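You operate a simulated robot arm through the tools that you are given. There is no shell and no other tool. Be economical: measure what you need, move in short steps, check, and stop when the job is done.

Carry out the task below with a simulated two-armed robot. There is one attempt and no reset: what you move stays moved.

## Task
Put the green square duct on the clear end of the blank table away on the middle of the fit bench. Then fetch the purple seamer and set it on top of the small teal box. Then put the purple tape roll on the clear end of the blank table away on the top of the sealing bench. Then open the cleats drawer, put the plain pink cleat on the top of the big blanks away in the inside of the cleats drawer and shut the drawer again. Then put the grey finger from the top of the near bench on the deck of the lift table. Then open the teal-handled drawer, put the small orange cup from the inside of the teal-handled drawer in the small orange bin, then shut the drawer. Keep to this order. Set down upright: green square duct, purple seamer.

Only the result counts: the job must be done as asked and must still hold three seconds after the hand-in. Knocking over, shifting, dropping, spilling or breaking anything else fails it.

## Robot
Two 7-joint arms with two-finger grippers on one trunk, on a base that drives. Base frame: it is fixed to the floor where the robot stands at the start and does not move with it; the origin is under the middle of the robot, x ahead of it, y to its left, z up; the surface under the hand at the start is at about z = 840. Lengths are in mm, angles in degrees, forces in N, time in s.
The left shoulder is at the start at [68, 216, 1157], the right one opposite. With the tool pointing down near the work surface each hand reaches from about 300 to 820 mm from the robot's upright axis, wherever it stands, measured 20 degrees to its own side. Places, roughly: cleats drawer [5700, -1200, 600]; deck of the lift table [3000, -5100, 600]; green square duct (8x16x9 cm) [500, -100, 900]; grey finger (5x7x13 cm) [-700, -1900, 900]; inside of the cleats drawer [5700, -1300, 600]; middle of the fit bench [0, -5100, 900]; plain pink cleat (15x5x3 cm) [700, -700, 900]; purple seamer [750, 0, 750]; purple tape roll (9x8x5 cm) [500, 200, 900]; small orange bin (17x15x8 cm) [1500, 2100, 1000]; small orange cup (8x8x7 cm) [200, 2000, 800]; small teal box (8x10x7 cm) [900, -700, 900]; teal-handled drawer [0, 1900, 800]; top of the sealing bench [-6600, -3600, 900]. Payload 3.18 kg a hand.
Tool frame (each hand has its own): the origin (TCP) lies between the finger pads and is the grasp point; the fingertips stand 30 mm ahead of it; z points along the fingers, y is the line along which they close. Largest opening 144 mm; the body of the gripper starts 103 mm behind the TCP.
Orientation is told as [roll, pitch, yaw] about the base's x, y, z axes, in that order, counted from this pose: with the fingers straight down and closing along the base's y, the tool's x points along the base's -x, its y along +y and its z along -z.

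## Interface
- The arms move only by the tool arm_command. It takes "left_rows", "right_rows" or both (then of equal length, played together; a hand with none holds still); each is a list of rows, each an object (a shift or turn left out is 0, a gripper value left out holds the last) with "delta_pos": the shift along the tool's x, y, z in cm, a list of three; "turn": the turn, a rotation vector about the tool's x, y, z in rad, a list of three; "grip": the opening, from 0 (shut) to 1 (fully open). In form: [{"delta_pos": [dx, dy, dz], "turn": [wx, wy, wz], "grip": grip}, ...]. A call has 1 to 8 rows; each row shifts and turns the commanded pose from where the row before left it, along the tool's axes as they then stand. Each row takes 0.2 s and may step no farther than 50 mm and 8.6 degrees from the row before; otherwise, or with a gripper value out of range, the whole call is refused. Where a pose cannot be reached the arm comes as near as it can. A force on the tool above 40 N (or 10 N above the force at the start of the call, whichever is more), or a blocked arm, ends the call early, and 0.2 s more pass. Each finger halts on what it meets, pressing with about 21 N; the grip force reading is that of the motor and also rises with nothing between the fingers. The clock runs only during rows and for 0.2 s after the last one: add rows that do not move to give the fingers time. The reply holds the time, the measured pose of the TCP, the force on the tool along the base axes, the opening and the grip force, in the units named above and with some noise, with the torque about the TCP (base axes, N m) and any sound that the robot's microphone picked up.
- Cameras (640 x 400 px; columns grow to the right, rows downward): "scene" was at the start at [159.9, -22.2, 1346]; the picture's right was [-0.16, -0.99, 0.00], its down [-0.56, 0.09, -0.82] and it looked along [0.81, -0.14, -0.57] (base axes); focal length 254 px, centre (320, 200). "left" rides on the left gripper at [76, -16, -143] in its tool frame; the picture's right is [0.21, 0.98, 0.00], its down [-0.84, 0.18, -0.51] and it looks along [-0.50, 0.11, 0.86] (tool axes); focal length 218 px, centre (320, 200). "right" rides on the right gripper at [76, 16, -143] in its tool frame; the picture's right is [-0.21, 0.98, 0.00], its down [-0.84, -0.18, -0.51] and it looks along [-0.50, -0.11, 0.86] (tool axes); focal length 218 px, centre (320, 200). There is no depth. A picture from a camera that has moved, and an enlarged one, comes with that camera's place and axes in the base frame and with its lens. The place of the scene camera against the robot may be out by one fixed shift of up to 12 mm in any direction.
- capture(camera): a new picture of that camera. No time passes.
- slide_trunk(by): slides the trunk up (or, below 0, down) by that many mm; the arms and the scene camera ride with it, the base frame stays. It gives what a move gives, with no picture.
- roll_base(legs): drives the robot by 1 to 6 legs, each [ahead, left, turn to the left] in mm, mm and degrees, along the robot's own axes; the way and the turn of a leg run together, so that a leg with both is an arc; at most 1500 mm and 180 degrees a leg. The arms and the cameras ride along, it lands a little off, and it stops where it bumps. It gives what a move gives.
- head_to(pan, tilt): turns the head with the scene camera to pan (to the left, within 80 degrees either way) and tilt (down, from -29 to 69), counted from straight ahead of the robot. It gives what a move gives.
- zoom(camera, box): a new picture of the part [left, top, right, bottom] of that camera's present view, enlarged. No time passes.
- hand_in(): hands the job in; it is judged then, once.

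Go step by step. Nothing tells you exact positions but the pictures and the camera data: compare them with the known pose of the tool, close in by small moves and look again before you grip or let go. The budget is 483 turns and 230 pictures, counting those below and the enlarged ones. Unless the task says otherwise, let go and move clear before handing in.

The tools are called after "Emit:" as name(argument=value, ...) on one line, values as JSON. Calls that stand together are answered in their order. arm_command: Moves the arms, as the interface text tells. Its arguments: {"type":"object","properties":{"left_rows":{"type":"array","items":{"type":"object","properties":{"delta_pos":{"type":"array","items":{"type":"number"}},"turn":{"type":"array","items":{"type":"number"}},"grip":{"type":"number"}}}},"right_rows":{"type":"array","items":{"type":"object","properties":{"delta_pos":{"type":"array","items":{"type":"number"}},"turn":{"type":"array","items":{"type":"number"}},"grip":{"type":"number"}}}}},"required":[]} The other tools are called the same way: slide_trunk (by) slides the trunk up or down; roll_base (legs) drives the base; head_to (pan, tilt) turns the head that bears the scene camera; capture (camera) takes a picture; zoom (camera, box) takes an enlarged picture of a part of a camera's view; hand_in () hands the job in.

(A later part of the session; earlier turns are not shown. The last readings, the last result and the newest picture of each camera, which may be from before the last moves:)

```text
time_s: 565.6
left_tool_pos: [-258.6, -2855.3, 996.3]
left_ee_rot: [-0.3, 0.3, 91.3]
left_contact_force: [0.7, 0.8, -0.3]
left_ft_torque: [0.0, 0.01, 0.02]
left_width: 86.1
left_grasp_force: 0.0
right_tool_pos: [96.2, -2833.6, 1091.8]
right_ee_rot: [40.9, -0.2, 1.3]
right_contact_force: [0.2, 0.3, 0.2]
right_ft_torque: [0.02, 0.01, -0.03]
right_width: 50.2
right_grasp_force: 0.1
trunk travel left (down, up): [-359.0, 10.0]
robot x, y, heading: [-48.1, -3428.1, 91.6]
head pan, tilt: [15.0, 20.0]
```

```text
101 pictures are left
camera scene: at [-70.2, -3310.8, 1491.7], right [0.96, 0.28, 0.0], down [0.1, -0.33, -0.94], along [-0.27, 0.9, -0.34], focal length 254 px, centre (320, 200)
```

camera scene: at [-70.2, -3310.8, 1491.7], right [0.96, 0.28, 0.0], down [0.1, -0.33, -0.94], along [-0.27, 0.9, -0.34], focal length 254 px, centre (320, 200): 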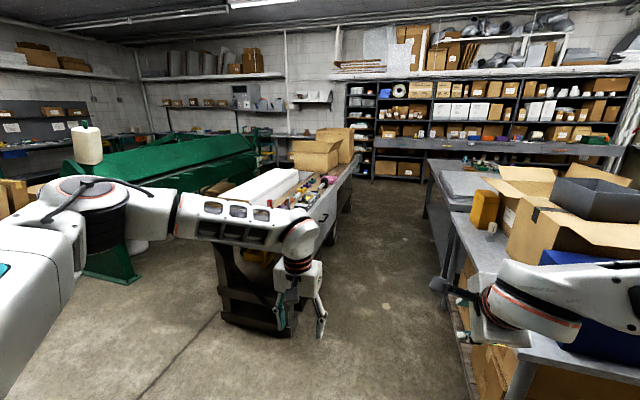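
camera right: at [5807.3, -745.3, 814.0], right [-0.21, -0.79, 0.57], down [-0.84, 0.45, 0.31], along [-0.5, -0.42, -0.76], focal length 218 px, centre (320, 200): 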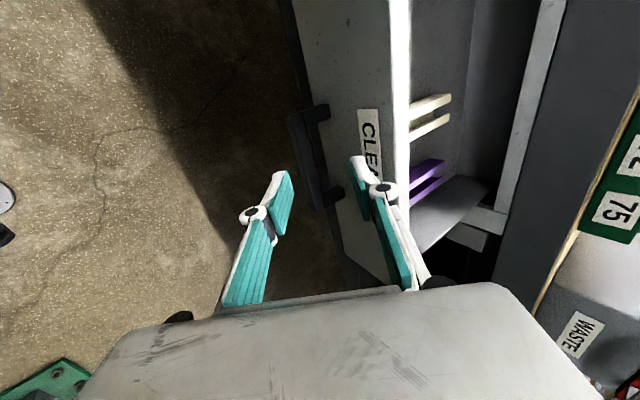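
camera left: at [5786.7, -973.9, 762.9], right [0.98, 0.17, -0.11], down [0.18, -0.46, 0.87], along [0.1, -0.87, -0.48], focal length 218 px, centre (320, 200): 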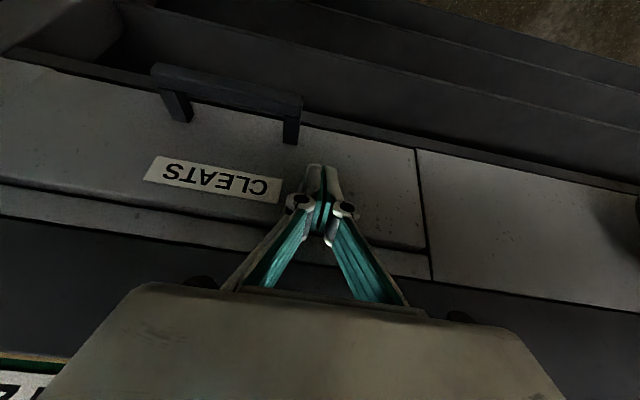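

Emit:
roll_base(legs=[[850, 0, -1.5]])

Emit:
head_to(pan=35, tilt=30)

Emit:
capture(camera="scene")

```text
time_s: 570.1
left_tool_pos: [-263.7, -1998.9, 995.4]
left_ee_rot: [-0.2, 0.3, 90.3]
left_contact_force: [0.7, -0.2, 1.3]
left_ft_torque: [0.04, 0.02, 0.01]
left_width: 86.1
left_grasp_force: 0.0
right_tool_pos: [92.4, -1982.8, 1092.2]
right_ee_rot: [40.9, -0.2, 0.4]
right_contact_force: [0.4, 1.3, 0.4]
right_ft_torque: [0.0, 0.03, 0.02]
right_width: 50.5
right_grasp_force: 0.0
trunk travel left (down, up): [-359.0, 10.0]
robot x, y, heading: [-60.4, -2579.7, 90.5]
head pan, tilt: [15.0, 20.0]
```

```text
time_s: 570.9
left_tool_pos: [-263.6, -2001.1, 996.7]
left_ee_rot: [-0.3, 0.3, 90.4]
left_contact_force: [0.1, 0.3, 0.2]
left_ft_torque: [-0.02, 0.02, 0.03]
left_width: 86.5
left_grasp_force: 0.0
right_tool_pos: [91.8, -1984.1, 1093.4]
right_ee_rot: [40.9, -0.1, 0.4]
right_contact_force: [-0.7, -0.5, -0.8]
right_ft_torque: [-0.01, -0.01, 0.03]
right_width: 50.5
right_grasp_force: 0.1
trunk travel left (down, up): [-359.0, 10.0]
robot x, y, heading: [-65.3, -2579.5, 90.4]
head pan, tilt: [35.0, 30.0]
```

```text
100 pictures are left
camera scene: at [-110.3, -2474.2, 1475.6], right [0.81, 0.58, 0.0], down [0.29, -0.41, -0.87], along [-0.5, 0.71, -0.5], focal length 254 px, centre (320, 200)
```

scene: 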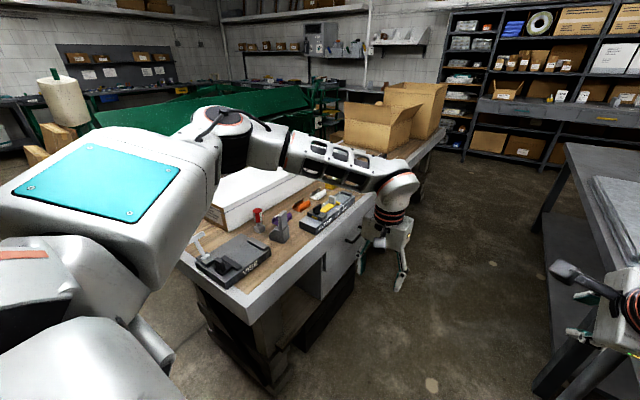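

Emit:
zoom(camera="scene", box=[160, 150, 400, 300])

```text
2.67 times, centred on (280, 225) of scene
camera zoom: at [-110.3, -2474.2, 1475.6], right [0.81, 0.58, 0.0], down [0.29, -0.41, -0.87], along [-0.5, 0.71, -0.5], focal length 678 px, centre (427, 133)
```

zoom: 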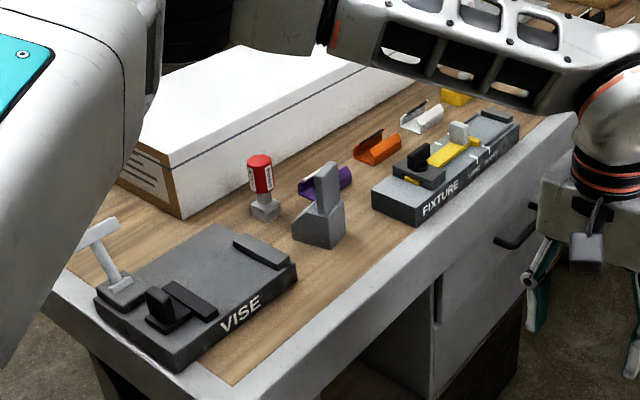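

The grey finger stands at about (-662,-1948), between the vise and the fixture. Raise the left hand, drive up alongside and face the bench.

Emit:
arm_command(left_rows=[{"delta_pos": [1, 0, -4]}, {"delta_pos": [1, 0, -4]}, {"delta_pos": [1, 0, -4]}])

Emit:
roll_base(legs=[[790, 0, 0], [0, 0, 90]])

Emit:
head_to(pan=10, tilt=45)

Emit:
capture(camera="scene")

Emit:
capture(camera="left")

```text
time_s: 571.7
left_tool_pos: [-261.4, -2030.1, 1117.1]
left_ee_rot: [-0.1, 0.2, 90.3]
left_contact_force: [-0.7, -1.2, 0.3]
left_ft_torque: [0.03, 0.02, -0.03]
left_width: 86.1
left_grasp_force: 0.0
right_tool_pos: [92.5, -1984.5, 1092.5]
right_ee_rot: [41.0, -0.2, 0.3]
right_contact_force: [0.0, -0.9, 0.4]
right_ft_torque: [0.01, -0.01, -0.02]
right_width: 50.6
right_grasp_force: 0.0
trunk travel left (down, up): [-359.0, 10.0]
robot x, y, heading: [-62.4, -2581.7, 90.5]
head pan, tilt: [35.0, 30.0]
```

```text
time_s: 579.8
left_tool_pos: [-618.4, -2000.2, 1115.0]
left_ee_rot: [-0.1, 0.2, -178.6]
left_contact_force: [1.0, 0.0, -0.7]
left_ft_torque: [0.02, -0.02, -0.03]
left_width: 86.5
left_grasp_force: 0.2
right_tool_pos: [-671.9, -1646.4, 1093.1]
right_ee_rot: [40.9, -0.2, 91.4]
right_contact_force: [0.0, -0.4, -0.6]
right_ft_torque: [0.0, 0.01, 0.0]
right_width: 50.1
right_grasp_force: 0.1
trunk travel left (down, up): [-359.0, 10.0]
robot x, y, heading: [-72.9, -1792.4, -178.1]
head pan, tilt: [35.0, 30.0]
```

```text
time_s: 580.7
left_tool_pos: [-619.9, -2000.8, 1114.0]
left_ee_rot: [-0.2, 0.2, -178.6]
left_contact_force: [0.2, -0.1, -0.1]
left_ft_torque: [0.0, -0.01, 0.03]
left_width: 86.4
left_grasp_force: 0.1
right_tool_pos: [-671.8, -1646.6, 1093.1]
right_ee_rot: [40.9, -0.2, 91.4]
right_contact_force: [0.6, 0.0, -0.1]
right_ft_torque: [0.0, 0.01, -0.01]
right_width: 50.3
right_grasp_force: 0.0
trunk travel left (down, up): [-359.0, 10.0]
robot x, y, heading: [-70.2, -1791.1, -178.6]
head pan, tilt: [10.0, 45.0]
```

```text
98 pictures are left
camera scene: at [-186.8, -1815.7, 1453.0], right [-0.2, 0.98, 0.0], down [0.69, 0.14, -0.71], along [-0.69, -0.14, -0.71], focal length 254 px, centre (320, 200)
```

scene: 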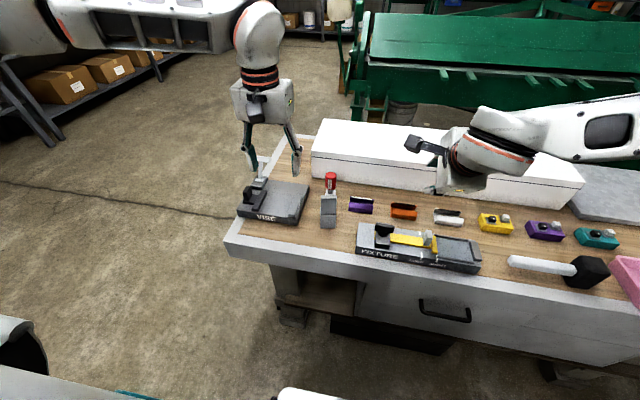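

```text
97 pictures are left
camera left: at [-544.0, -1982.3, 1259.3], right [0.23, -0.97, 0.0], down [-0.84, -0.2, 0.5], along [-0.49, -0.12, -0.86], focal length 218 px, centre (320, 200)
```

left: 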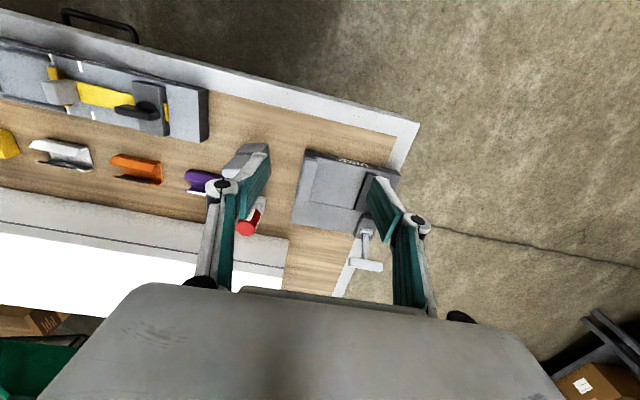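

Emit:
arm_command(left_rows=[{"delta_pos": [-1, -4, 0]}, {"delta_pos": [-1, -4, 0]}, {"delta_pos": [-1, -3, 0]}])

Emit:
capture(camera="left")

Emit:
zoom(camera="scene", box=[220, 100, 460, 280])

```text
time_s: 581.5
left_tool_pos: [-653.0, -1890.5, 1115.7]
left_ee_rot: [-0.1, 0.3, -178.7]
left_contact_force: [0.2, -0.3, -0.6]
left_ft_torque: [-0.04, -0.04, -0.01]
left_width: 86.3
left_grasp_force: 0.0
right_tool_pos: [-672.0, -1645.5, 1092.6]
right_ee_rot: [40.9, 0.0, 91.5]
right_contact_force: [-0.2, 0.0, -0.1]
right_ft_torque: [-0.04, 0.01, 0.02]
right_width: 50.5
right_grasp_force: 0.0
trunk travel left (down, up): [-359.0, 10.0]
robot x, y, heading: [-70.6, -1788.1, -178.3]
head pan, tilt: [10.0, 45.0]
```

```text
96 pictures are left
camera left: at [-576.4, -1871.4, 1259.0], right [0.23, -0.97, 0.0], down [-0.84, -0.2, 0.5], along [-0.49, -0.12, -0.86], focal length 218 px, centre (320, 200)
```

left: 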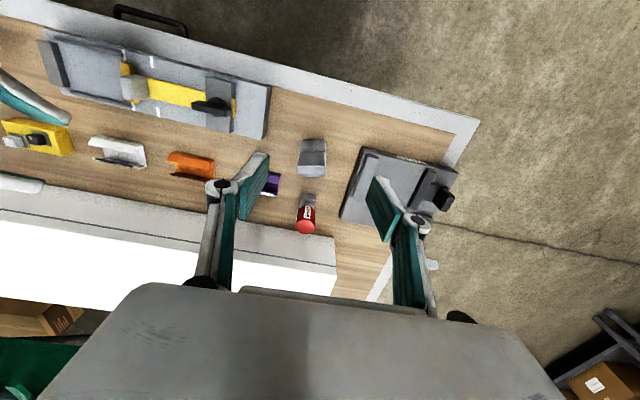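

```text
2.22 times, centred on (340, 190) of scene
camera zoom: at [-187.3, -1814.2, 1453.0], right [-0.2, 0.98, 0.0], down [0.69, 0.14, -0.71], along [-0.69, -0.14, -0.71], focal length 565 px, centre (276, 222)
```

zoom: 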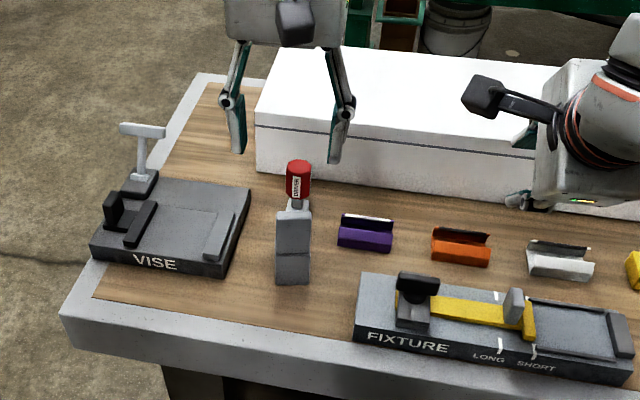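

Triangulating: bench top ≈785, the grey finger at about (-740,-1895), ~130 tall. Move the base 120 mm closer and position above it.

Emit:
roll_base(legs=[[120, 0, 0]])

Emit:
arm_command(left_rows=[{"delta_pos": [3.5, 0.3, 2]}, {"delta_pos": [0, 0, 4]}])

Emit:
capture(camera="left")

Emit:
zoom(camera="scene", box=[220, 120, 460, 300])

```text
time_s: 582.8
left_tool_pos: [-771.5, -1893.2, 1115.3]
left_ee_rot: [-0.2, 0.4, -178.6]
left_contact_force: [0.1, -0.3, -0.4]
left_ft_torque: [-0.01, -0.06, 0.02]
left_width: 86.4
left_grasp_force: 0.1
right_tool_pos: [-792.6, -1650.4, 1092.2]
right_ee_rot: [40.9, -0.3, 91.4]
right_contact_force: [-0.2, 0.6, -1.0]
right_ft_torque: [0.01, -0.04, 0.02]
right_width: 50.5
right_grasp_force: 0.1
trunk travel left (down, up): [-359.0, 10.0]
robot x, y, heading: [-189.6, -1791.0, -178.5]
head pan, tilt: [10.0, 45.0]
```

```text
time_s: 583.4
left_tool_pos: [-737.7, -1896.3, 1055.3]
left_ee_rot: [-0.1, 0.5, -178.6]
left_contact_force: [0.0, 0.2, -0.2]
left_ft_torque: [-0.03, -0.04, -0.03]
left_width: 86.3
left_grasp_force: 0.1
right_tool_pos: [-792.7, -1650.3, 1090.1]
right_ee_rot: [40.8, -0.2, 91.4]
right_contact_force: [-0.2, -0.7, 0.0]
right_ft_torque: [0.01, 0.01, 0.03]
right_width: 50.3
right_grasp_force: 0.0
trunk travel left (down, up): [-359.0, 10.0]
robot x, y, heading: [-188.3, -1795.1, -178.5]
head pan, tilt: [10.0, 45.0]
```

```text
94 pictures are left
camera left: at [-661.7, -1878.2, 1198.1], right [0.23, -0.97, 0.0], down [-0.84, -0.2, 0.5], along [-0.49, -0.12, -0.87], focal length 218 px, centre (320, 200)
```

left: 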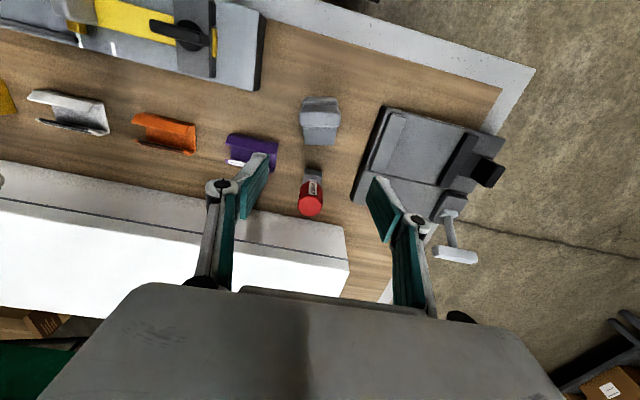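

```text
2.22 times, centred on (340, 210) of scene
camera zoom: at [-308.4, -1818.5, 1452.7], right [-0.2, 0.98, 0.0], down [0.69, 0.14, -0.71], along [-0.69, -0.14, -0.71], focal length 565 px, centre (276, 178)
```

zoom: 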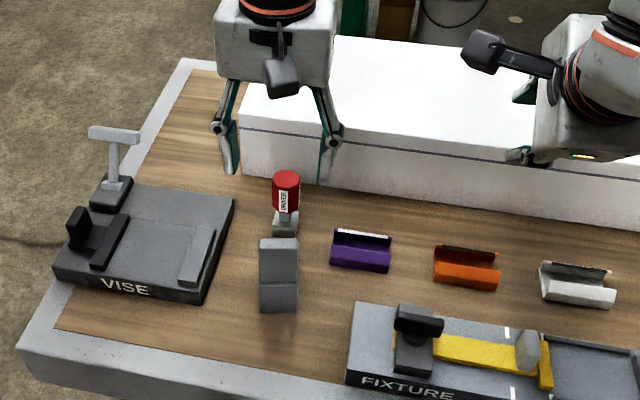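

Top of the finger ≈ z 900 at (-737,-1897), aligned with the hand. Descend with the arm only (the right hand is above the white box).

Emit:
arm_command(left_rows=[{"delta_pos": [0.4, 0, 4]}, {"delta_pos": [0, 0, 4]}, {"delta_pos": [0, 0, 4]}])

Emit:
capture(camera="left")

Emit:
zoom(camera="scene", box=[240, 160, 400, 280])

```text
time_s: 584.1
left_tool_pos: [-732.7, -1894.5, 936.1]
left_ee_rot: [-0.3, 0.2, -178.6]
left_contact_force: [0.2, 1.1, -0.3]
left_ft_torque: [-0.01, -0.02, -0.02]
left_width: 86.5
left_grasp_force: 0.0
right_tool_pos: [-791.1, -1650.4, 1092.6]
right_ee_rot: [40.9, -0.2, 91.5]
right_contact_force: [-0.1, -0.3, 0.0]
right_ft_torque: [-0.02, -0.03, -0.01]
right_width: 50.5
right_grasp_force: 0.0
trunk travel left (down, up): [-359.0, 10.0]
robot x, y, heading: [-193.3, -1793.4, -178.3]
head pan, tilt: [10.0, 45.0]
```

```text
92 pictures are left
camera left: at [-657.0, -1877.5, 1078.9], right [0.23, -0.97, 0.0], down [-0.84, -0.2, 0.5], along [-0.49, -0.11, -0.86], focal length 218 px, centre (320, 200)
```

left: 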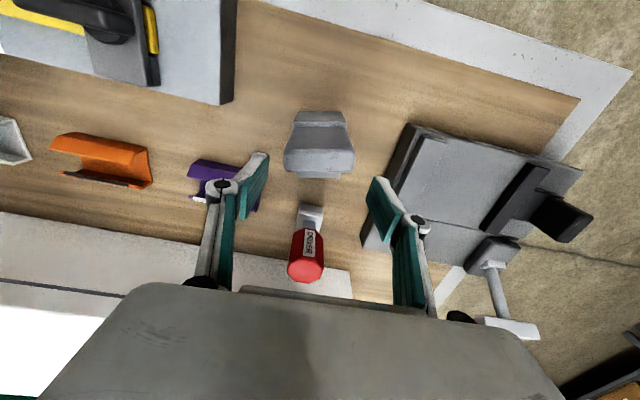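

```text
3.33 times, centred on (320, 220) of scene
camera zoom: at [-307.0, -1819.1, 1452.9], right [-0.2, 0.98, 0.0], down [0.69, 0.14, -0.71], along [-0.69, -0.14, -0.71], focal length 848 px, centre (320, 133)
```

zoom: 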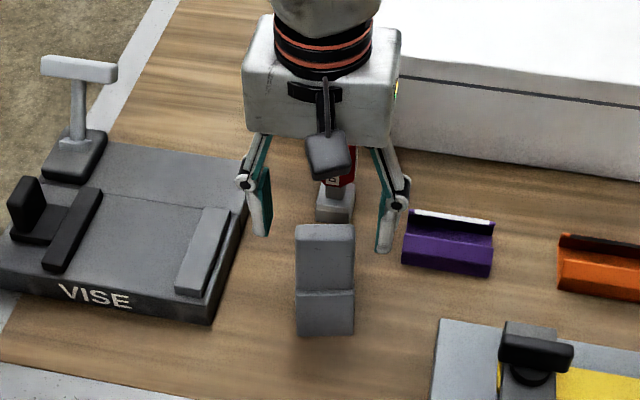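

The upright of the piece is at x≈-713 (top z≈930). Shift 18 mm toward me, descend and grip.

Emit:
arm_command(left_rows=[{"delta_pos": [1.8, 0.2, 0]}, {"delta_pos": [0, 0, 2.5]}, {"delta_pos": [0, 0, 2.5]}, {}])

Emit:
capture(camera="left")

```text
time_s: 585.1
left_tool_pos: [-712.9, -1898.4, 886.7]
left_ee_rot: [-0.1, 0.2, -178.6]
left_contact_force: [-0.1, 0.5, 0.0]
left_ft_torque: [0.01, 0.01, -0.01]
left_width: 86.6
left_grasp_force: 0.1
right_tool_pos: [-791.2, -1650.0, 1091.6]
right_ee_rot: [40.9, -0.2, 91.4]
right_contact_force: [0.1, 0.3, 0.8]
right_ft_torque: [-0.01, -0.02, -0.01]
right_width: 50.3
right_grasp_force: 0.0
trunk travel left (down, up): [-359.0, 10.0]
robot x, y, heading: [-195.2, -1793.7, -178.4]
head pan, tilt: [10.0, 45.0]
```

```text
90 pictures are left
camera left: at [-637.0, -1879.3, 1029.3], right [0.23, -0.97, 0.0], down [-0.84, -0.2, 0.5], along [-0.49, -0.12, -0.86], focal length 218 px, centre (320, 200)
```

left: 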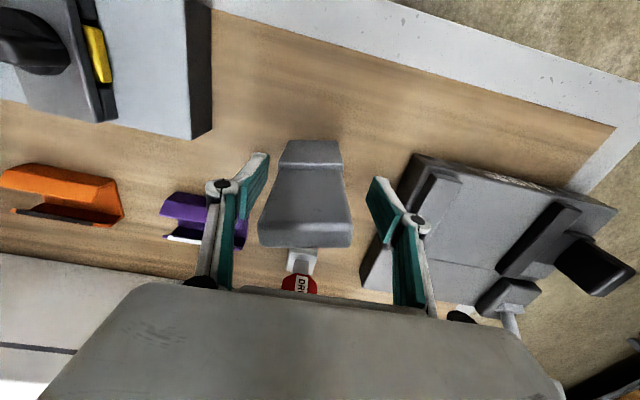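

Emit:
arm_command(left_rows=[{"delta_pos": [0, -0.6, 0.5]}, {"grip": 0.3}, {"grip": 0.25}, {"grip": 0.25}])

Emit:
capture(camera="left")

```text
time_s: 586.1
left_tool_pos: [-712.9, -1891.2, 881.3]
left_ee_rot: [-0.2, 0.1, -178.6]
left_contact_force: [-0.7, 1.3, 3.1]
left_ft_torque: [0.0, 0.05, 0.01]
left_width: 47.4
left_grasp_force: 21.1
right_tool_pos: [-789.4, -1650.5, 1091.5]
right_ee_rot: [40.9, -0.1, 91.4]
right_contact_force: [-0.6, -0.3, 0.2]
right_ft_torque: [0.0, -0.01, 0.01]
right_width: 50.3
right_grasp_force: 0.0
trunk travel left (down, up): [-359.0, 10.0]
robot x, y, heading: [-192.1, -1796.6, -178.6]
head pan, tilt: [10.0, 45.0]
```

```text
89 pictures are left
camera left: at [-637.3, -1873.0, 1024.5], right [0.23, -0.97, 0.0], down [-0.84, -0.2, 0.5], along [-0.49, -0.11, -0.86], focal length 218 px, centre (320, 200)
```

left: 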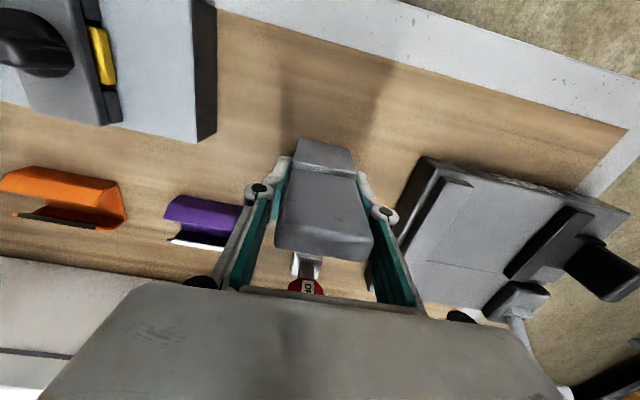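

Gripped at 47 mm. Lift with the arm.

Emit:
arm_command(left_rows=[{"delta_pos": [0, 0, -3]}, {"delta_pos": [0, 0, -4]}, {"delta_pos": [0, 0, -4]}, {"delta_pos": [0, 0, -4]}])

Emit:
capture(camera="scene")

```text
time_s: 587.1
left_tool_pos: [-712.8, -1891.1, 1032.3]
left_ee_rot: [-0.1, 0.3, -178.6]
left_contact_force: [0.0, -0.4, -1.8]
left_ft_torque: [0.02, -0.01, 0.0]
left_width: 47.8
left_grasp_force: 20.7
right_tool_pos: [-789.6, -1649.8, 1093.1]
right_ee_rot: [41.1, -0.2, 91.4]
right_contact_force: [0.1, 0.6, -0.8]
right_ft_torque: [0.01, 0.04, 0.03]
right_width: 50.4
right_grasp_force: 0.0
trunk travel left (down, up): [-359.0, 10.0]
robot x, y, heading: [-189.0, -1795.0, -178.3]
head pan, tilt: [10.0, 45.0]
```

```text
88 pictures are left
camera scene: at [-305.6, -1818.8, 1453.0], right [-0.2, 0.98, 0.0], down [0.69, 0.14, -0.71], along [-0.69, -0.14, -0.71], focal length 254 px, centre (320, 200)
```

scene: 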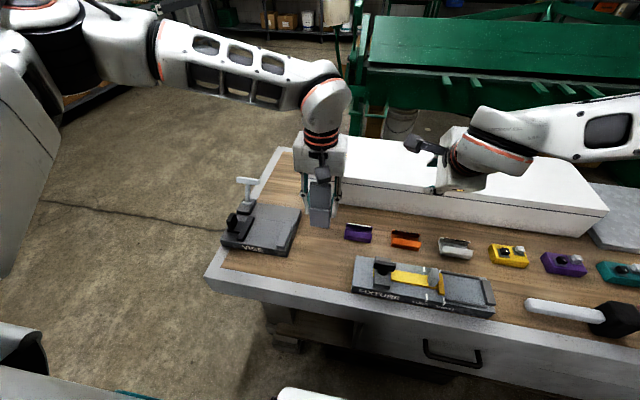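

The grey finger is up. Back off, turn south, and drive toward the lift table.

Emit:
roll_base(legs=[[-140, 0, 0], [0, 0, 88], [1500, 0, 0], [100, 0, 0], [0, 0, 90]])

Emit:
head_to(pan=-20, tilt=15)

Emit:
capture(camera="scene")

```text
time_s: 603.8
left_tool_pos: [457.6, -3314.7, 1030.9]
left_ee_rot: [-0.2, 0.4, -1.6]
left_contact_force: [0.0, 0.5, -0.8]
left_ft_torque: [0.02, 0.02, 0.0]
left_width: 47.5
left_grasp_force: 20.8
right_tool_pos: [522.5, -3559.0, 1093.6]
right_ee_rot: [41.0, -0.2, -91.6]
right_contact_force: [-0.9, -0.4, 0.5]
right_ft_torque: [0.02, -0.01, -0.03]
right_width: 50.4
right_grasp_force: 0.1
trunk travel left (down, up): [-359.0, 10.0]
robot x, y, heading: [-68.0, -3383.2, -1.4]
head pan, tilt: [10.0, 45.0]
```

```text
time_s: 604.7
left_tool_pos: [458.6, -3315.3, 1031.7]
left_ee_rot: [-0.2, 0.3, -1.8]
left_contact_force: [0.3, -0.9, -2.6]
left_ft_torque: [0.0, 0.04, -0.02]
left_width: 47.3
left_grasp_force: 20.7
right_tool_pos: [522.6, -3559.8, 1092.7]
right_ee_rot: [40.9, -0.2, -91.6]
right_contact_force: [0.3, 0.6, -0.5]
right_ft_torque: [-0.01, 0.0, -0.03]
right_width: 50.3
right_grasp_force: 0.1
trunk travel left (down, up): [-359.0, 10.0]
robot x, y, heading: [-70.8, -3384.7, -1.5]
head pan, tilt: [-20.0, 15.0]
```

```text
87 pictures are left
camera scene: at [64.3, -3427.0, 1499.7], right [-0.37, -0.93, 0.0], down [-0.24, 0.09, -0.97], along [0.9, -0.35, -0.26], focal length 254 px, centre (320, 200)
```

scene: 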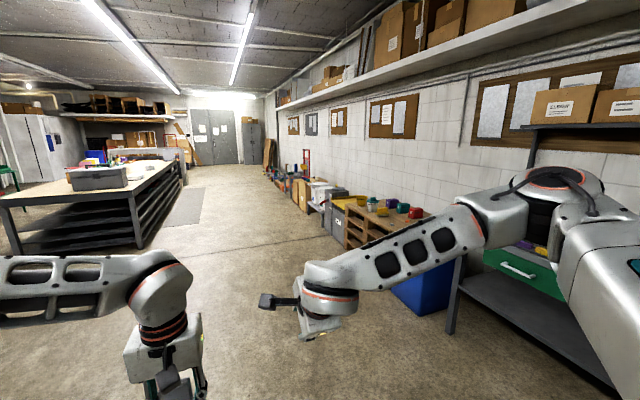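

Emit:
zoom(camera="scene", box=[250, 130, 450, 270])

```text
2.86 times, centred on (350, 200) of scene
camera zoom: at [64.3, -3427.0, 1499.7], right [-0.37, -0.93, 0.0], down [-0.24, 0.09, -0.97], along [0.9, -0.35, -0.26], focal length 727 px, centre (234, 200)
```

zoom: 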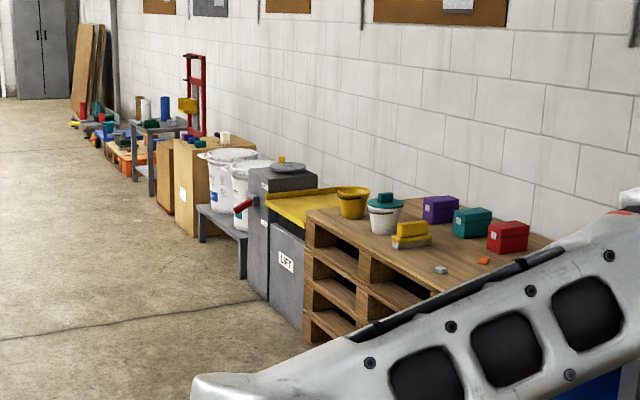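

The "LIFT" unit with a yellow deck sits between the pallet stack and a cabinet around x≈3000. Drive there and face it.

Emit:
roll_base(legs=[[1450, 0, 0], [1450, 0, 0], [0, 0, -88.5]])

Emit:
head_to(pan=0, tilt=30)

Emit:
capture(camera="scene")

```text
time_s: 622.5
left_tool_pos: [2908.1, -3992.3, 1031.2]
left_ee_rot: [-0.2, 0.3, -90.5]
left_contact_force: [-0.1, 0.2, -2.3]
left_ft_torque: [0.01, 0.0, -0.02]
left_width: 47.6
left_grasp_force: 21.0
right_tool_pos: [2663.9, -4062.5, 1092.1]
right_ee_rot: [40.9, -0.2, 179.7]
right_contact_force: [0.8, 0.1, 0.1]
right_ft_torque: [0.03, 0.05, 0.0]
right_width: 50.5
right_grasp_force: 0.1
trunk travel left (down, up): [-359.0, 10.0]
robot x, y, heading: [2830.4, -3466.5, -90.1]
head pan, tilt: [-20.0, 15.0]
```

```text
time_s: 623.3
left_tool_pos: [2909.4, -3991.9, 1031.8]
left_ee_rot: [-0.2, 0.4, -90.6]
left_contact_force: [-0.5, 0.1, -2.7]
left_ft_torque: [0.0, -0.02, 0.03]
left_width: 47.4
left_grasp_force: 21.1
right_tool_pos: [2665.3, -4062.0, 1092.6]
right_ee_rot: [40.9, -0.2, 179.6]
right_contact_force: [-0.2, -1.4, 0.0]
right_ft_torque: [0.01, 0.01, 0.02]
right_width: 50.4
right_grasp_force: 0.0
trunk travel left (down, up): [-359.0, 10.0]
robot x, y, heading: [2826.2, -3468.7, -90.4]
head pan, tilt: [0.0, 30.0]
```

```text
85 pictures are left
camera scene: at [2832.6, -3605.8, 1475.6], right [-1.0, 0.01, 0.0], down [0.0, 0.5, -0.87], along [0.0, -0.87, -0.5], focal length 254 px, centre (320, 200)
```

scene: 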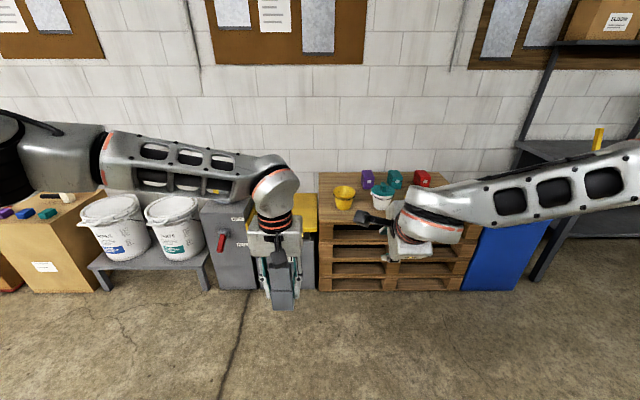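

Emit:
roll_base(legs=[[700, 0, 0]])

Emit:
head_to(pan=10, tilt=50)

Emit:
capture(camera="scene")

Emit:
capture(camera="left")

```text
time_s: 627.1
left_tool_pos: [2903.1, -4693.5, 1031.2]
left_ee_rot: [-0.2, 0.3, -90.7]
left_contact_force: [0.5, -0.2, -2.0]
left_ft_torque: [0.01, 0.02, 0.0]
left_width: 47.6
left_grasp_force: 21.1
right_tool_pos: [2659.4, -4763.2, 1092.7]
right_ee_rot: [41.0, -0.2, 179.4]
right_contact_force: [-0.5, -0.2, 0.2]
right_ft_torque: [0.04, 0.05, 0.0]
right_width: 50.3
right_grasp_force: 0.1
trunk travel left (down, up): [-359.0, 10.0]
robot x, y, heading: [2823.1, -4165.2, -90.7]
head pan, tilt: [0.0, 30.0]
```

```text
time_s: 628.0
left_tool_pos: [2903.7, -4692.3, 1030.4]
left_ee_rot: [-0.2, 0.3, -90.6]
left_contact_force: [0.8, 0.6, -1.7]
left_ft_torque: [-0.03, 0.01, 0.03]
left_width: 47.5
left_grasp_force: 21.6
right_tool_pos: [2659.8, -4762.5, 1092.1]
right_ee_rot: [40.9, -0.1, 179.3]
right_contact_force: [0.7, -0.3, 0.2]
right_ft_torque: [0.0, 0.01, 0.01]
right_width: 50.6
right_grasp_force: 0.1
trunk travel left (down, up): [-359.0, 10.0]
robot x, y, heading: [2821.7, -4171.6, -90.5]
head pan, tilt: [10.0, 50.0]
```

```text
84 pictures are left
camera scene: at [2841.5, -4292.1, 1446.1], right [-0.99, -0.17, 0.0], down [-0.13, 0.75, -0.64], along [0.11, -0.63, -0.77], focal length 254 px, centre (320, 200)
```

scene: 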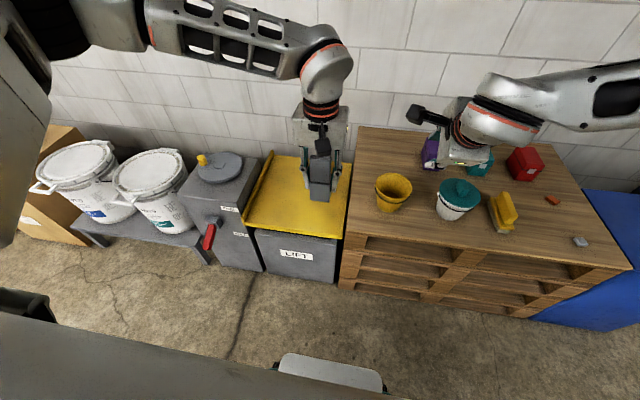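

```text
83 pictures are left
camera left: at [2887.9, -4616.9, 1174.7], right [0.98, 0.2, 0.0], down [0.17, -0.85, 0.5], along [0.1, -0.49, -0.86], focal length 218 px, centre (320, 200)
```

left: 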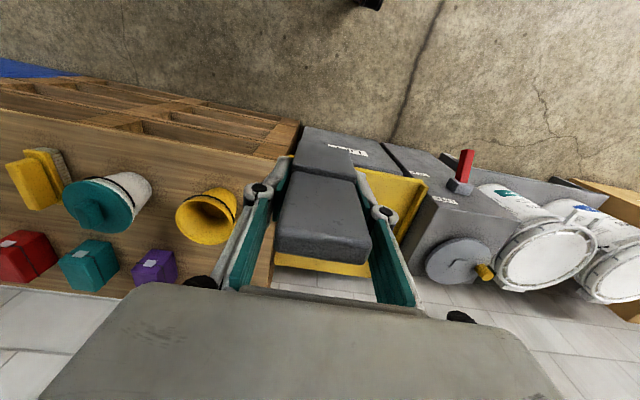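

The yellow deck spans x≈2835–3235, y≈-4810…-5215 at z≈605 and is empty. Move in above it.

Emit:
roll_base(legs=[[0, 95, 0], [240, 0, 0]])

Emit:
slide_trunk(by=-190)

Emit:
arm_command(left_rows=[{"delta_pos": [-2, 0, 3]}, {"delta_pos": [-2, 0, 3]}])

Emit:
capture(camera="scene")

Emit:
capture(camera="left")

```text
time_s: 630.8
left_tool_pos: [2994.9, -4933.9, 1030.2]
left_ee_rot: [-0.2, 0.4, -90.7]
left_contact_force: [0.7, 0.3, -1.8]
left_ft_torque: [0.05, 0.02, 0.0]
left_width: 47.6
left_grasp_force: 21.2
right_tool_pos: [2752.5, -5002.0, 1092.1]
right_ee_rot: [40.8, -0.3, 179.3]
right_contact_force: [0.6, -1.0, -0.1]
right_ft_torque: [0.01, 0.02, -0.02]
right_width: 50.3
right_grasp_force: 0.1
trunk travel left (down, up): [-359.0, 10.0]
robot x, y, heading: [2915.8, -4403.9, -90.3]
head pan, tilt: [10.0, 50.0]
```

```text
time_s: 632.9
left_tool_pos: [2994.6, -4931.4, 843.6]
left_ee_rot: [-0.3, 0.2, -90.7]
left_contact_force: [0.1, 0.1, -2.4]
left_ft_torque: [0.01, -0.01, -0.01]
left_width: 47.6
left_grasp_force: 20.8
right_tool_pos: [2751.7, -5001.0, 903.3]
right_ee_rot: [41.1, -0.2, 179.2]
right_contact_force: [0.1, -0.1, -0.1]
right_ft_torque: [0.02, 0.0, -0.01]
right_width: 50.4
right_grasp_force: 0.0
trunk travel left (down, up): [-169.0, 200.0]
robot x, y, heading: [2915.6, -4409.6, -90.5]
head pan, tilt: [10.0, 50.0]
```

```text
time_s: 633.5
left_tool_pos: [2995.3, -4971.4, 779.3]
left_ee_rot: [-0.1, 0.4, -90.7]
left_contact_force: [-0.5, -0.2, -2.3]
left_ft_torque: [0.07, -0.03, -0.01]
left_width: 47.7
left_grasp_force: 21.0
right_tool_pos: [2751.6, -5001.9, 902.1]
right_ee_rot: [41.0, -0.2, 179.3]
right_contact_force: [-0.4, -1.1, 0.3]
right_ft_torque: [-0.02, 0.0, 0.03]
right_width: 50.4
right_grasp_force: 0.1
trunk travel left (down, up): [-169.0, 200.0]
robot x, y, heading: [2920.6, -4407.4, -90.6]
head pan, tilt: [10.0, 50.0]
```

```text
82 pictures are left
camera scene: at [2933.4, -4616.1, 1249.8], right [-0.99, -0.16, 0.0], down [-0.13, 0.76, -0.64], along [0.11, -0.63, -0.77], focal length 254 px, centre (320, 200)
```

scene: 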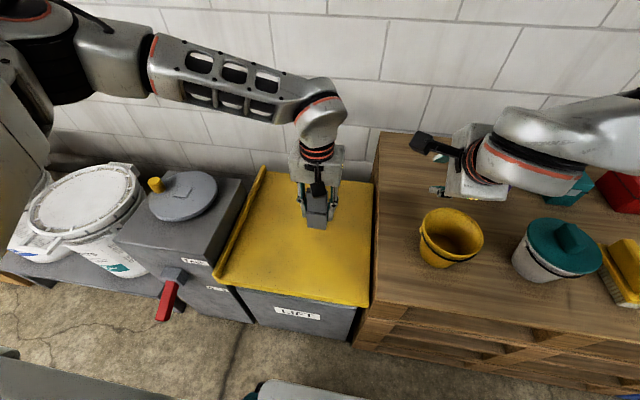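

```text
81 pictures are left
camera left: at [2979.4, -4896.5, 923.3], right [0.98, 0.2, 0.0], down [0.17, -0.85, 0.5], along [0.1, -0.49, -0.86], focal length 218 px, centre (320, 200)
```

left: 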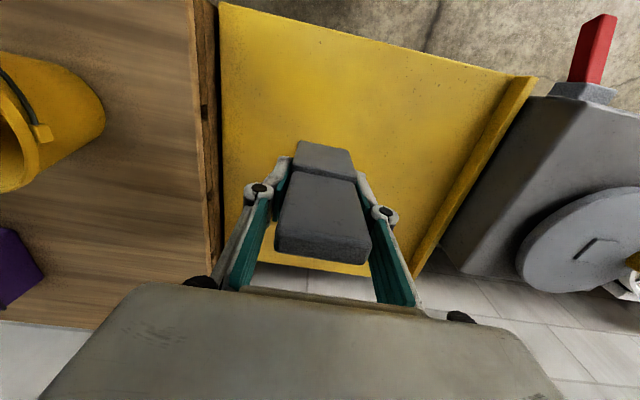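

Over the deck. Shift 40 mm toward its middle and lower until contact.

Emit:
arm_command(left_rows=[{"delta_pos": [0, 2, 1.5]}, {"delta_pos": [0, 2, 2]}, {"delta_pos": [0, 0, 1.5]}, {}])

Emit:
arm_command(left_rows=[{"delta_pos": [0, 0, 1]}, {"delta_pos": [0, 0, 1]}, {"delta_pos": [0, 0, 1]}, {"delta_pos": [0, 0, 1]}])

Emit:
capture(camera="left")

```text
time_s: 634.5
left_tool_pos: [3036.2, -4972.8, 731.0]
left_ee_rot: [-0.2, 0.3, -90.6]
left_contact_force: [-0.7, 0.1, -1.3]
left_ft_torque: [0.02, 0.01, -0.03]
left_width: 47.7
left_grasp_force: 21.2
right_tool_pos: [2751.8, -5001.7, 902.3]
right_ee_rot: [41.0, -0.2, 179.3]
right_contact_force: [0.0, 0.4, -0.1]
right_ft_torque: [0.0, 0.02, 0.02]
right_width: 50.5
right_grasp_force: 0.0
trunk travel left (down, up): [-169.0, 200.0]
robot x, y, heading: [2915.7, -4408.8, -90.2]
head pan, tilt: [10.0, 50.0]
```

```text
time_s: 635.5
left_tool_pos: [3033.6, -4971.8, 690.6]
left_ee_rot: [-0.2, 0.3, -90.7]
left_contact_force: [0.0, 1.2, -1.6]
left_ft_torque: [0.03, -0.01, 0.0]
left_width: 47.4
left_grasp_force: 20.9
right_tool_pos: [2750.6, -5001.7, 902.1]
right_ee_rot: [40.9, -0.2, 179.3]
right_contact_force: [-0.1, 0.3, 0.0]
right_ft_torque: [-0.01, 0.02, 0.0]
right_width: 50.5
right_grasp_force: 0.0
trunk travel left (down, up): [-169.0, 200.0]
robot x, y, heading: [2917.2, -4406.4, -90.5]
head pan, tilt: [10.0, 50.0]
```

```text
80 pictures are left
camera left: at [3018.2, -4896.4, 834.0], right [0.98, 0.2, 0.0], down [0.17, -0.85, 0.5], along [0.1, -0.49, -0.86], focal length 218 px, centre (320, 200)
```

left: 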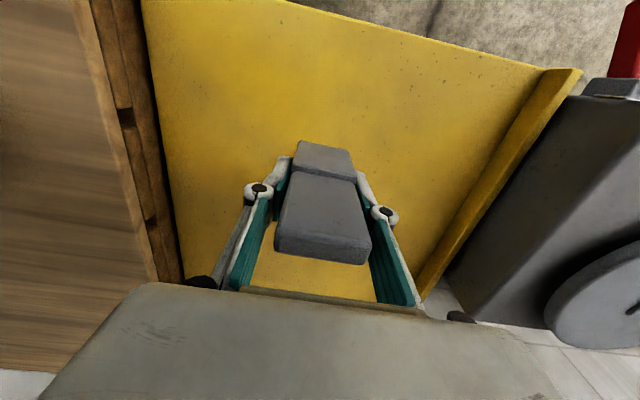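

Emit:
arm_command(left_rows=[{"delta_pos": [0, 0, 0.5]}, {"delta_pos": [0, 0, 0.5]}, {"delta_pos": [0, 0, 0.5]}, {"delta_pos": [0, 0, 0.5]}, {"delta_pos": [0, 0, 0.5]}, {"delta_pos": [0, 0, 0.5]}, {"delta_pos": [0, 0, 0.4]}, {"delta_pos": [0, 0, 0.4]}])

```text
time_s: 637.3
left_tool_pos: [3033.1, -4971.8, 652.2]
left_ee_rot: [-0.1, 0.3, -90.8]
left_contact_force: [0.1, 0.0, -1.6]
left_ft_torque: [0.03, 0.05, 0.0]
left_width: 47.5
left_grasp_force: 21.1
right_tool_pos: [2751.0, -5000.8, 902.1]
right_ee_rot: [40.9, -0.2, 179.3]
right_contact_force: [0.1, 0.0, 0.6]
right_ft_torque: [0.01, 0.01, -0.02]
right_width: 50.5
right_grasp_force: 0.1
trunk travel left (down, up): [-169.0, 200.0]
robot x, y, heading: [2914.9, -4406.6, -90.3]
head pan, tilt: [10.0, 50.0]
```

Emit:
arm_command(left_rows=[{"delta_pos": [0, 0, 0.5]}, {"delta_pos": [0, 0, 0.5]}, {"delta_pos": [0, 0, 0.5]}, {"delta_pos": [0, 0, 0.5]}, {"delta_pos": [0, 0, 0.5]}, {"delta_pos": [0, 0, 0.5]}])

Emit:
capture(camera="left")

Emit:
capture(camera="scene")

```text
time_s: 638.7
left_tool_pos: [3033.5, -4972.7, 622.7]
left_ee_rot: [-0.2, 0.3, -90.8]
left_contact_force: [-0.3, 0.5, -2.0]
left_ft_torque: [0.0, 0.01, 0.0]
left_width: 47.7
left_grasp_force: 20.7
right_tool_pos: [2749.8, -5001.2, 902.1]
right_ee_rot: [40.9, -0.1, 179.3]
right_contact_force: [-1.1, -0.3, -0.5]
right_ft_torque: [0.0, 0.0, 0.01]
right_width: 50.6
right_grasp_force: 0.1
trunk travel left (down, up): [-169.0, 200.0]
robot x, y, heading: [2917.8, -4406.2, -90.6]
head pan, tilt: [10.0, 50.0]
```

```text
79 pictures are left
camera left: at [3018.6, -4896.2, 766.1], right [0.98, 0.2, 0.0], down [0.17, -0.85, 0.5], along [0.1, -0.49, -0.86], focal length 218 px, centre (320, 200)
```

left: 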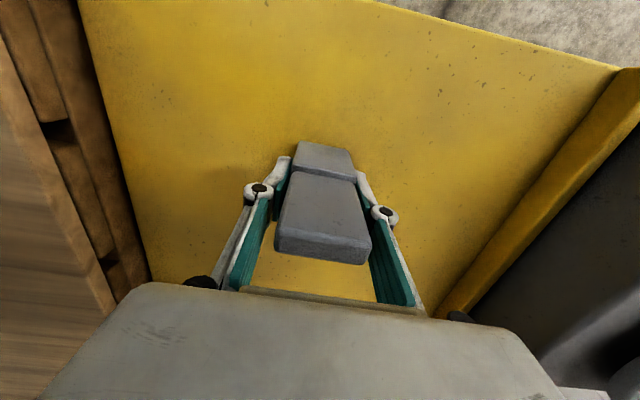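

```text
78 pictures are left
camera scene: at [2933.4, -4615.6, 1250.0], right [-0.99, -0.16, 0.0], down [-0.13, 0.76, -0.64], along [0.11, -0.63, -0.77], focal length 254 px, centre (320, 200)
```

scene: 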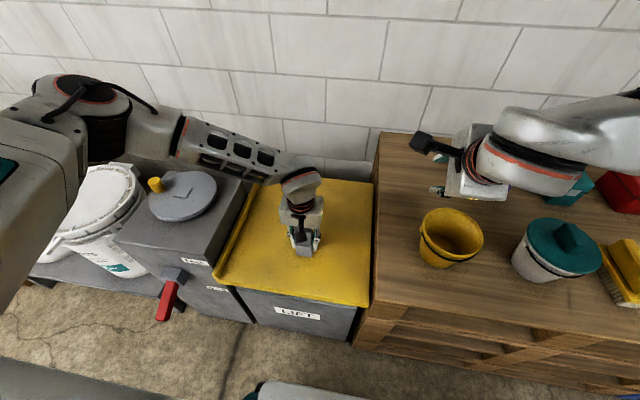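

Deck ≈565; continue lowering in small steps.

Emit:
arm_command(left_rows=[{"delta_pos": [0, 0, 0.4]}, {"delta_pos": [0, 0, 0.4]}, {"delta_pos": [0, 0, 0.4]}, {"delta_pos": [0, 0, 0.4]}, {}])

```text
time_s: 639.9
left_tool_pos: [3032.9, -4972.7, 607.0]
left_ee_rot: [-0.2, 0.1, -90.8]
left_contact_force: [-2.1, -4.5, 17.0]
left_ft_torque: [-0.17, 0.07, -0.03]
left_width: 47.8
left_grasp_force: 21.1
right_tool_pos: [2750.0, -5002.0, 902.8]
right_ee_rot: [41.1, -0.2, 179.3]
right_contact_force: [0.0, 0.2, 0.0]
right_ft_torque: [0.02, -0.04, -0.02]
right_width: 50.4
right_grasp_force: 0.0
trunk travel left (down, up): [-169.0, 200.0]
robot x, y, heading: [2912.4, -4409.7, -90.7]
head pan, tilt: [10.0, 50.0]
```

Contact at 607. Release and rise.

Emit:
arm_command(left_rows=[{"delta_pos": [0, 0, -0.1], "grip": 0.4}, {"grip": 0.6}, {"grip": 0.6}, {"delta_pos": [0, 0, -4]}, {"delta_pos": [0, 0, -4]}, {"delta_pos": [0, 0, -4]}, {"delta_pos": [0, 0, -4]}])

Emit:
capture(camera="left")

```text
time_s: 641.5
left_tool_pos: [3034.6, -4972.7, 768.2]
left_ee_rot: [-0.1, 0.3, -90.9]
left_contact_force: [0.2, 0.6, 0.3]
left_ft_torque: [-0.02, 0.02, 0.03]
left_width: 86.4
left_grasp_force: 0.0
right_tool_pos: [2750.4, -5000.7, 902.5]
right_ee_rot: [41.0, -0.3, 179.2]
right_contact_force: [0.3, 1.0, 0.3]
right_ft_torque: [-0.04, 0.01, -0.04]
right_width: 50.5
right_grasp_force: 0.0
trunk travel left (down, up): [-169.0, 200.0]
robot x, y, heading: [2917.4, -4408.5, -90.3]
head pan, tilt: [10.0, 50.0]
```

```text
77 pictures are left
camera left: at [3019.6, -4895.9, 911.7], right [0.98, 0.2, 0.0], down [0.17, -0.85, 0.5], along [0.1, -0.49, -0.86], focal length 218 px, centre (320, 200)
```

left: 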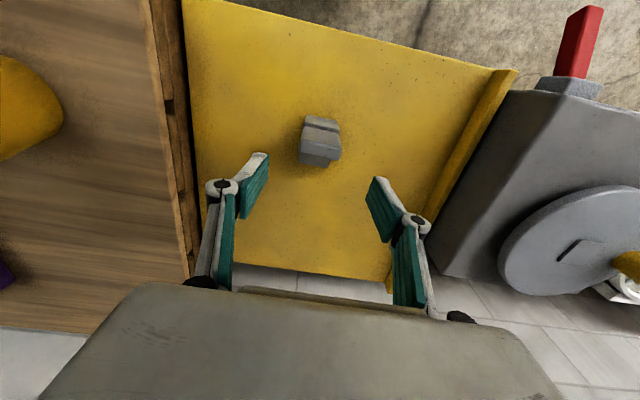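

The grey finger stands on the deck. Raise, back out, and go north toward the teal-handled drawer.

Emit:
slide_trunk(by=190)

Emit:
roll_base(legs=[[-1000, 0, 0], [0, -800, 0], [0, 0, 90], [0, 0, 90]])

Emit:
roll_base(legs=[[1450, 0, 0], [1450, 0, 0], [1350, 0, 0]])

Emit:
head_to(pan=30, tilt=20)

Emit:
capture(camera="scene")

```text
time_s: 643.6
left_tool_pos: [3035.0, -4973.3, 958.3]
left_ee_rot: [-0.3, 0.3, -90.7]
left_contact_force: [-0.2, -0.3, 0.1]
left_ft_torque: [0.01, -0.03, -0.01]
left_width: 86.3
left_grasp_force: 0.1
right_tool_pos: [2751.2, -5001.7, 1092.5]
right_ee_rot: [40.9, -0.1, 179.3]
right_contact_force: [-0.2, 0.3, -0.1]
right_ft_torque: [-0.06, -0.01, 0.01]
right_width: 50.1
right_grasp_force: 0.0
trunk travel left (down, up): [-359.0, 10.0]
robot x, y, heading: [2919.2, -4411.3, -90.5]
head pan, tilt: [10.0, 50.0]
```

```text
time_s: 663.4
left_tool_pos: [2013.6, -2837.1, 959.0]
left_ee_rot: [-0.2, 0.4, 88.5]
left_contact_force: [0.1, -0.4, -0.3]
left_ft_torque: [0.03, 0.01, -0.01]
left_width: 86.5
left_grasp_force: 0.0
right_tool_pos: [2297.1, -2812.4, 1093.1]
right_ee_rot: [40.9, -0.3, -1.4]
right_contact_force: [-0.4, 0.0, 0.2]
right_ft_torque: [-0.02, -0.01, 0.05]
right_width: 50.6
right_grasp_force: 0.0
trunk travel left (down, up): [-359.0, 10.0]
robot x, y, heading: [2125.4, -3406.9, 88.8]
head pan, tilt: [10.0, 50.0]
```

```text
time_s: 683.8
left_tool_pos: [2124.4, 1412.2, 958.3]
left_ee_rot: [-0.2, 0.2, 88.0]
left_contact_force: [-0.2, -0.5, -0.1]
left_ft_torque: [0.01, 0.01, -0.02]
left_width: 86.2
left_grasp_force: 0.1
right_tool_pos: [2407.4, 1434.4, 1092.7]
right_ee_rot: [40.8, -0.2, -2.1]
right_contact_force: [-0.4, -0.3, -0.6]
right_ft_torque: [0.0, 0.0, 0.01]
right_width: 50.5
right_grasp_force: 0.2
trunk travel left (down, up): [-359.0, 10.0]
robot x, y, heading: [2231.1, 850.2, 87.9]
head pan, tilt: [10.0, 50.0]
```

```text
time_s: 684.8
left_tool_pos: [2124.6, 1413.3, 958.4]
left_ee_rot: [-0.2, 0.4, 87.9]
left_contact_force: [0.8, 0.1, -0.5]
left_ft_torque: [-0.02, 0.02, 0.0]
left_width: 86.5
left_grasp_force: 0.0
right_tool_pos: [2407.3, 1434.3, 1092.7]
right_ee_rot: [40.9, -0.3, -2.1]
right_contact_force: [0.1, -0.2, 0.3]
right_ft_torque: [0.0, 0.02, 0.0]
right_width: 50.5
right_grasp_force: 0.0
trunk travel left (down, up): [-359.0, 10.0]
robot x, y, heading: [2224.8, 843.8, 88.1]
head pan, tilt: [30.0, 20.0]
```

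```text
76 pictures are left
camera scene: at [2190.9, 959.3, 1491.6], right [0.88, 0.47, 0.0], down [0.16, -0.3, -0.94], along [-0.44, 0.83, -0.34], focal length 254 px, centre (320, 200)
```

scene: 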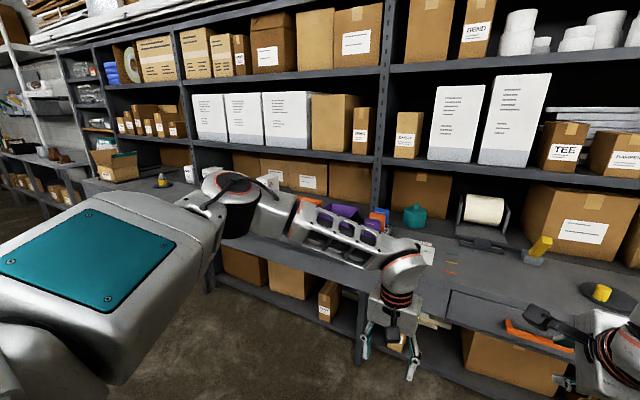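

Strafe left along the bench toward the teal-handled drawer near x≈0.

Emit:
roll_base(legs=[[0, 0, 2], [0, 1000, 0], [0, 1100, 0]])

Emit:
head_to(pan=0, tilt=30)

Emit:
capture(camera="scene")

```text
time_s: 703.8
left_tool_pos: [1.5, 1399.8, 958.0]
left_ee_rot: [-0.2, 0.3, 90.3]
left_contact_force: [-0.1, 0.0, 0.5]
left_ft_torque: [0.01, -0.02, -0.03]
left_width: 86.5
left_grasp_force: 0.0
right_tool_pos: [285.1, 1434.1, 1092.3]
right_ee_rot: [40.9, -0.2, 0.3]
right_contact_force: [0.6, 0.0, -0.1]
right_ft_torque: [0.03, 0.01, -0.02]
right_width: 50.4
right_grasp_force: 0.1
trunk travel left (down, up): [-359.0, 10.0]
robot x, y, heading: [126.6, 838.9, 90.2]
head pan, tilt: [30.0, 20.0]
```

```text
time_s: 704.7
left_tool_pos: [2.1, 1399.9, 958.3]
left_ee_rot: [-0.2, 0.3, 90.3]
left_contact_force: [0.1, 0.1, -0.3]
left_ft_torque: [0.04, 0.01, 0.0]
left_width: 86.4
left_grasp_force: 0.0
right_tool_pos: [284.1, 1432.6, 1092.5]
right_ee_rot: [41.1, -0.2, 0.3]
right_contact_force: [0.2, -0.3, -0.3]
right_ft_torque: [0.01, 0.02, -0.02]
right_width: 50.4
right_grasp_force: 0.0
trunk travel left (down, up): [-359.0, 10.0]
robot x, y, heading: [128.5, 838.5, 90.4]
head pan, tilt: [0.0, 30.0]
```

```text
75 pictures are left
camera scene: at [132.8, 960.5, 1475.6], right [1.0, 0.01, 0.0], down [0.0, -0.5, -0.87], along [-0.01, 0.87, -0.5], focal length 254 px, centre (320, 200)
```

scene: 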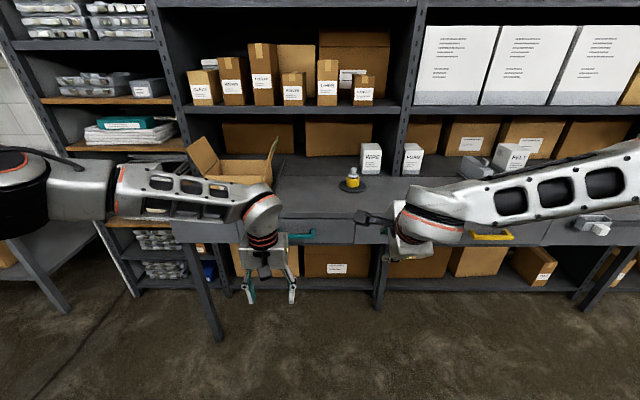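

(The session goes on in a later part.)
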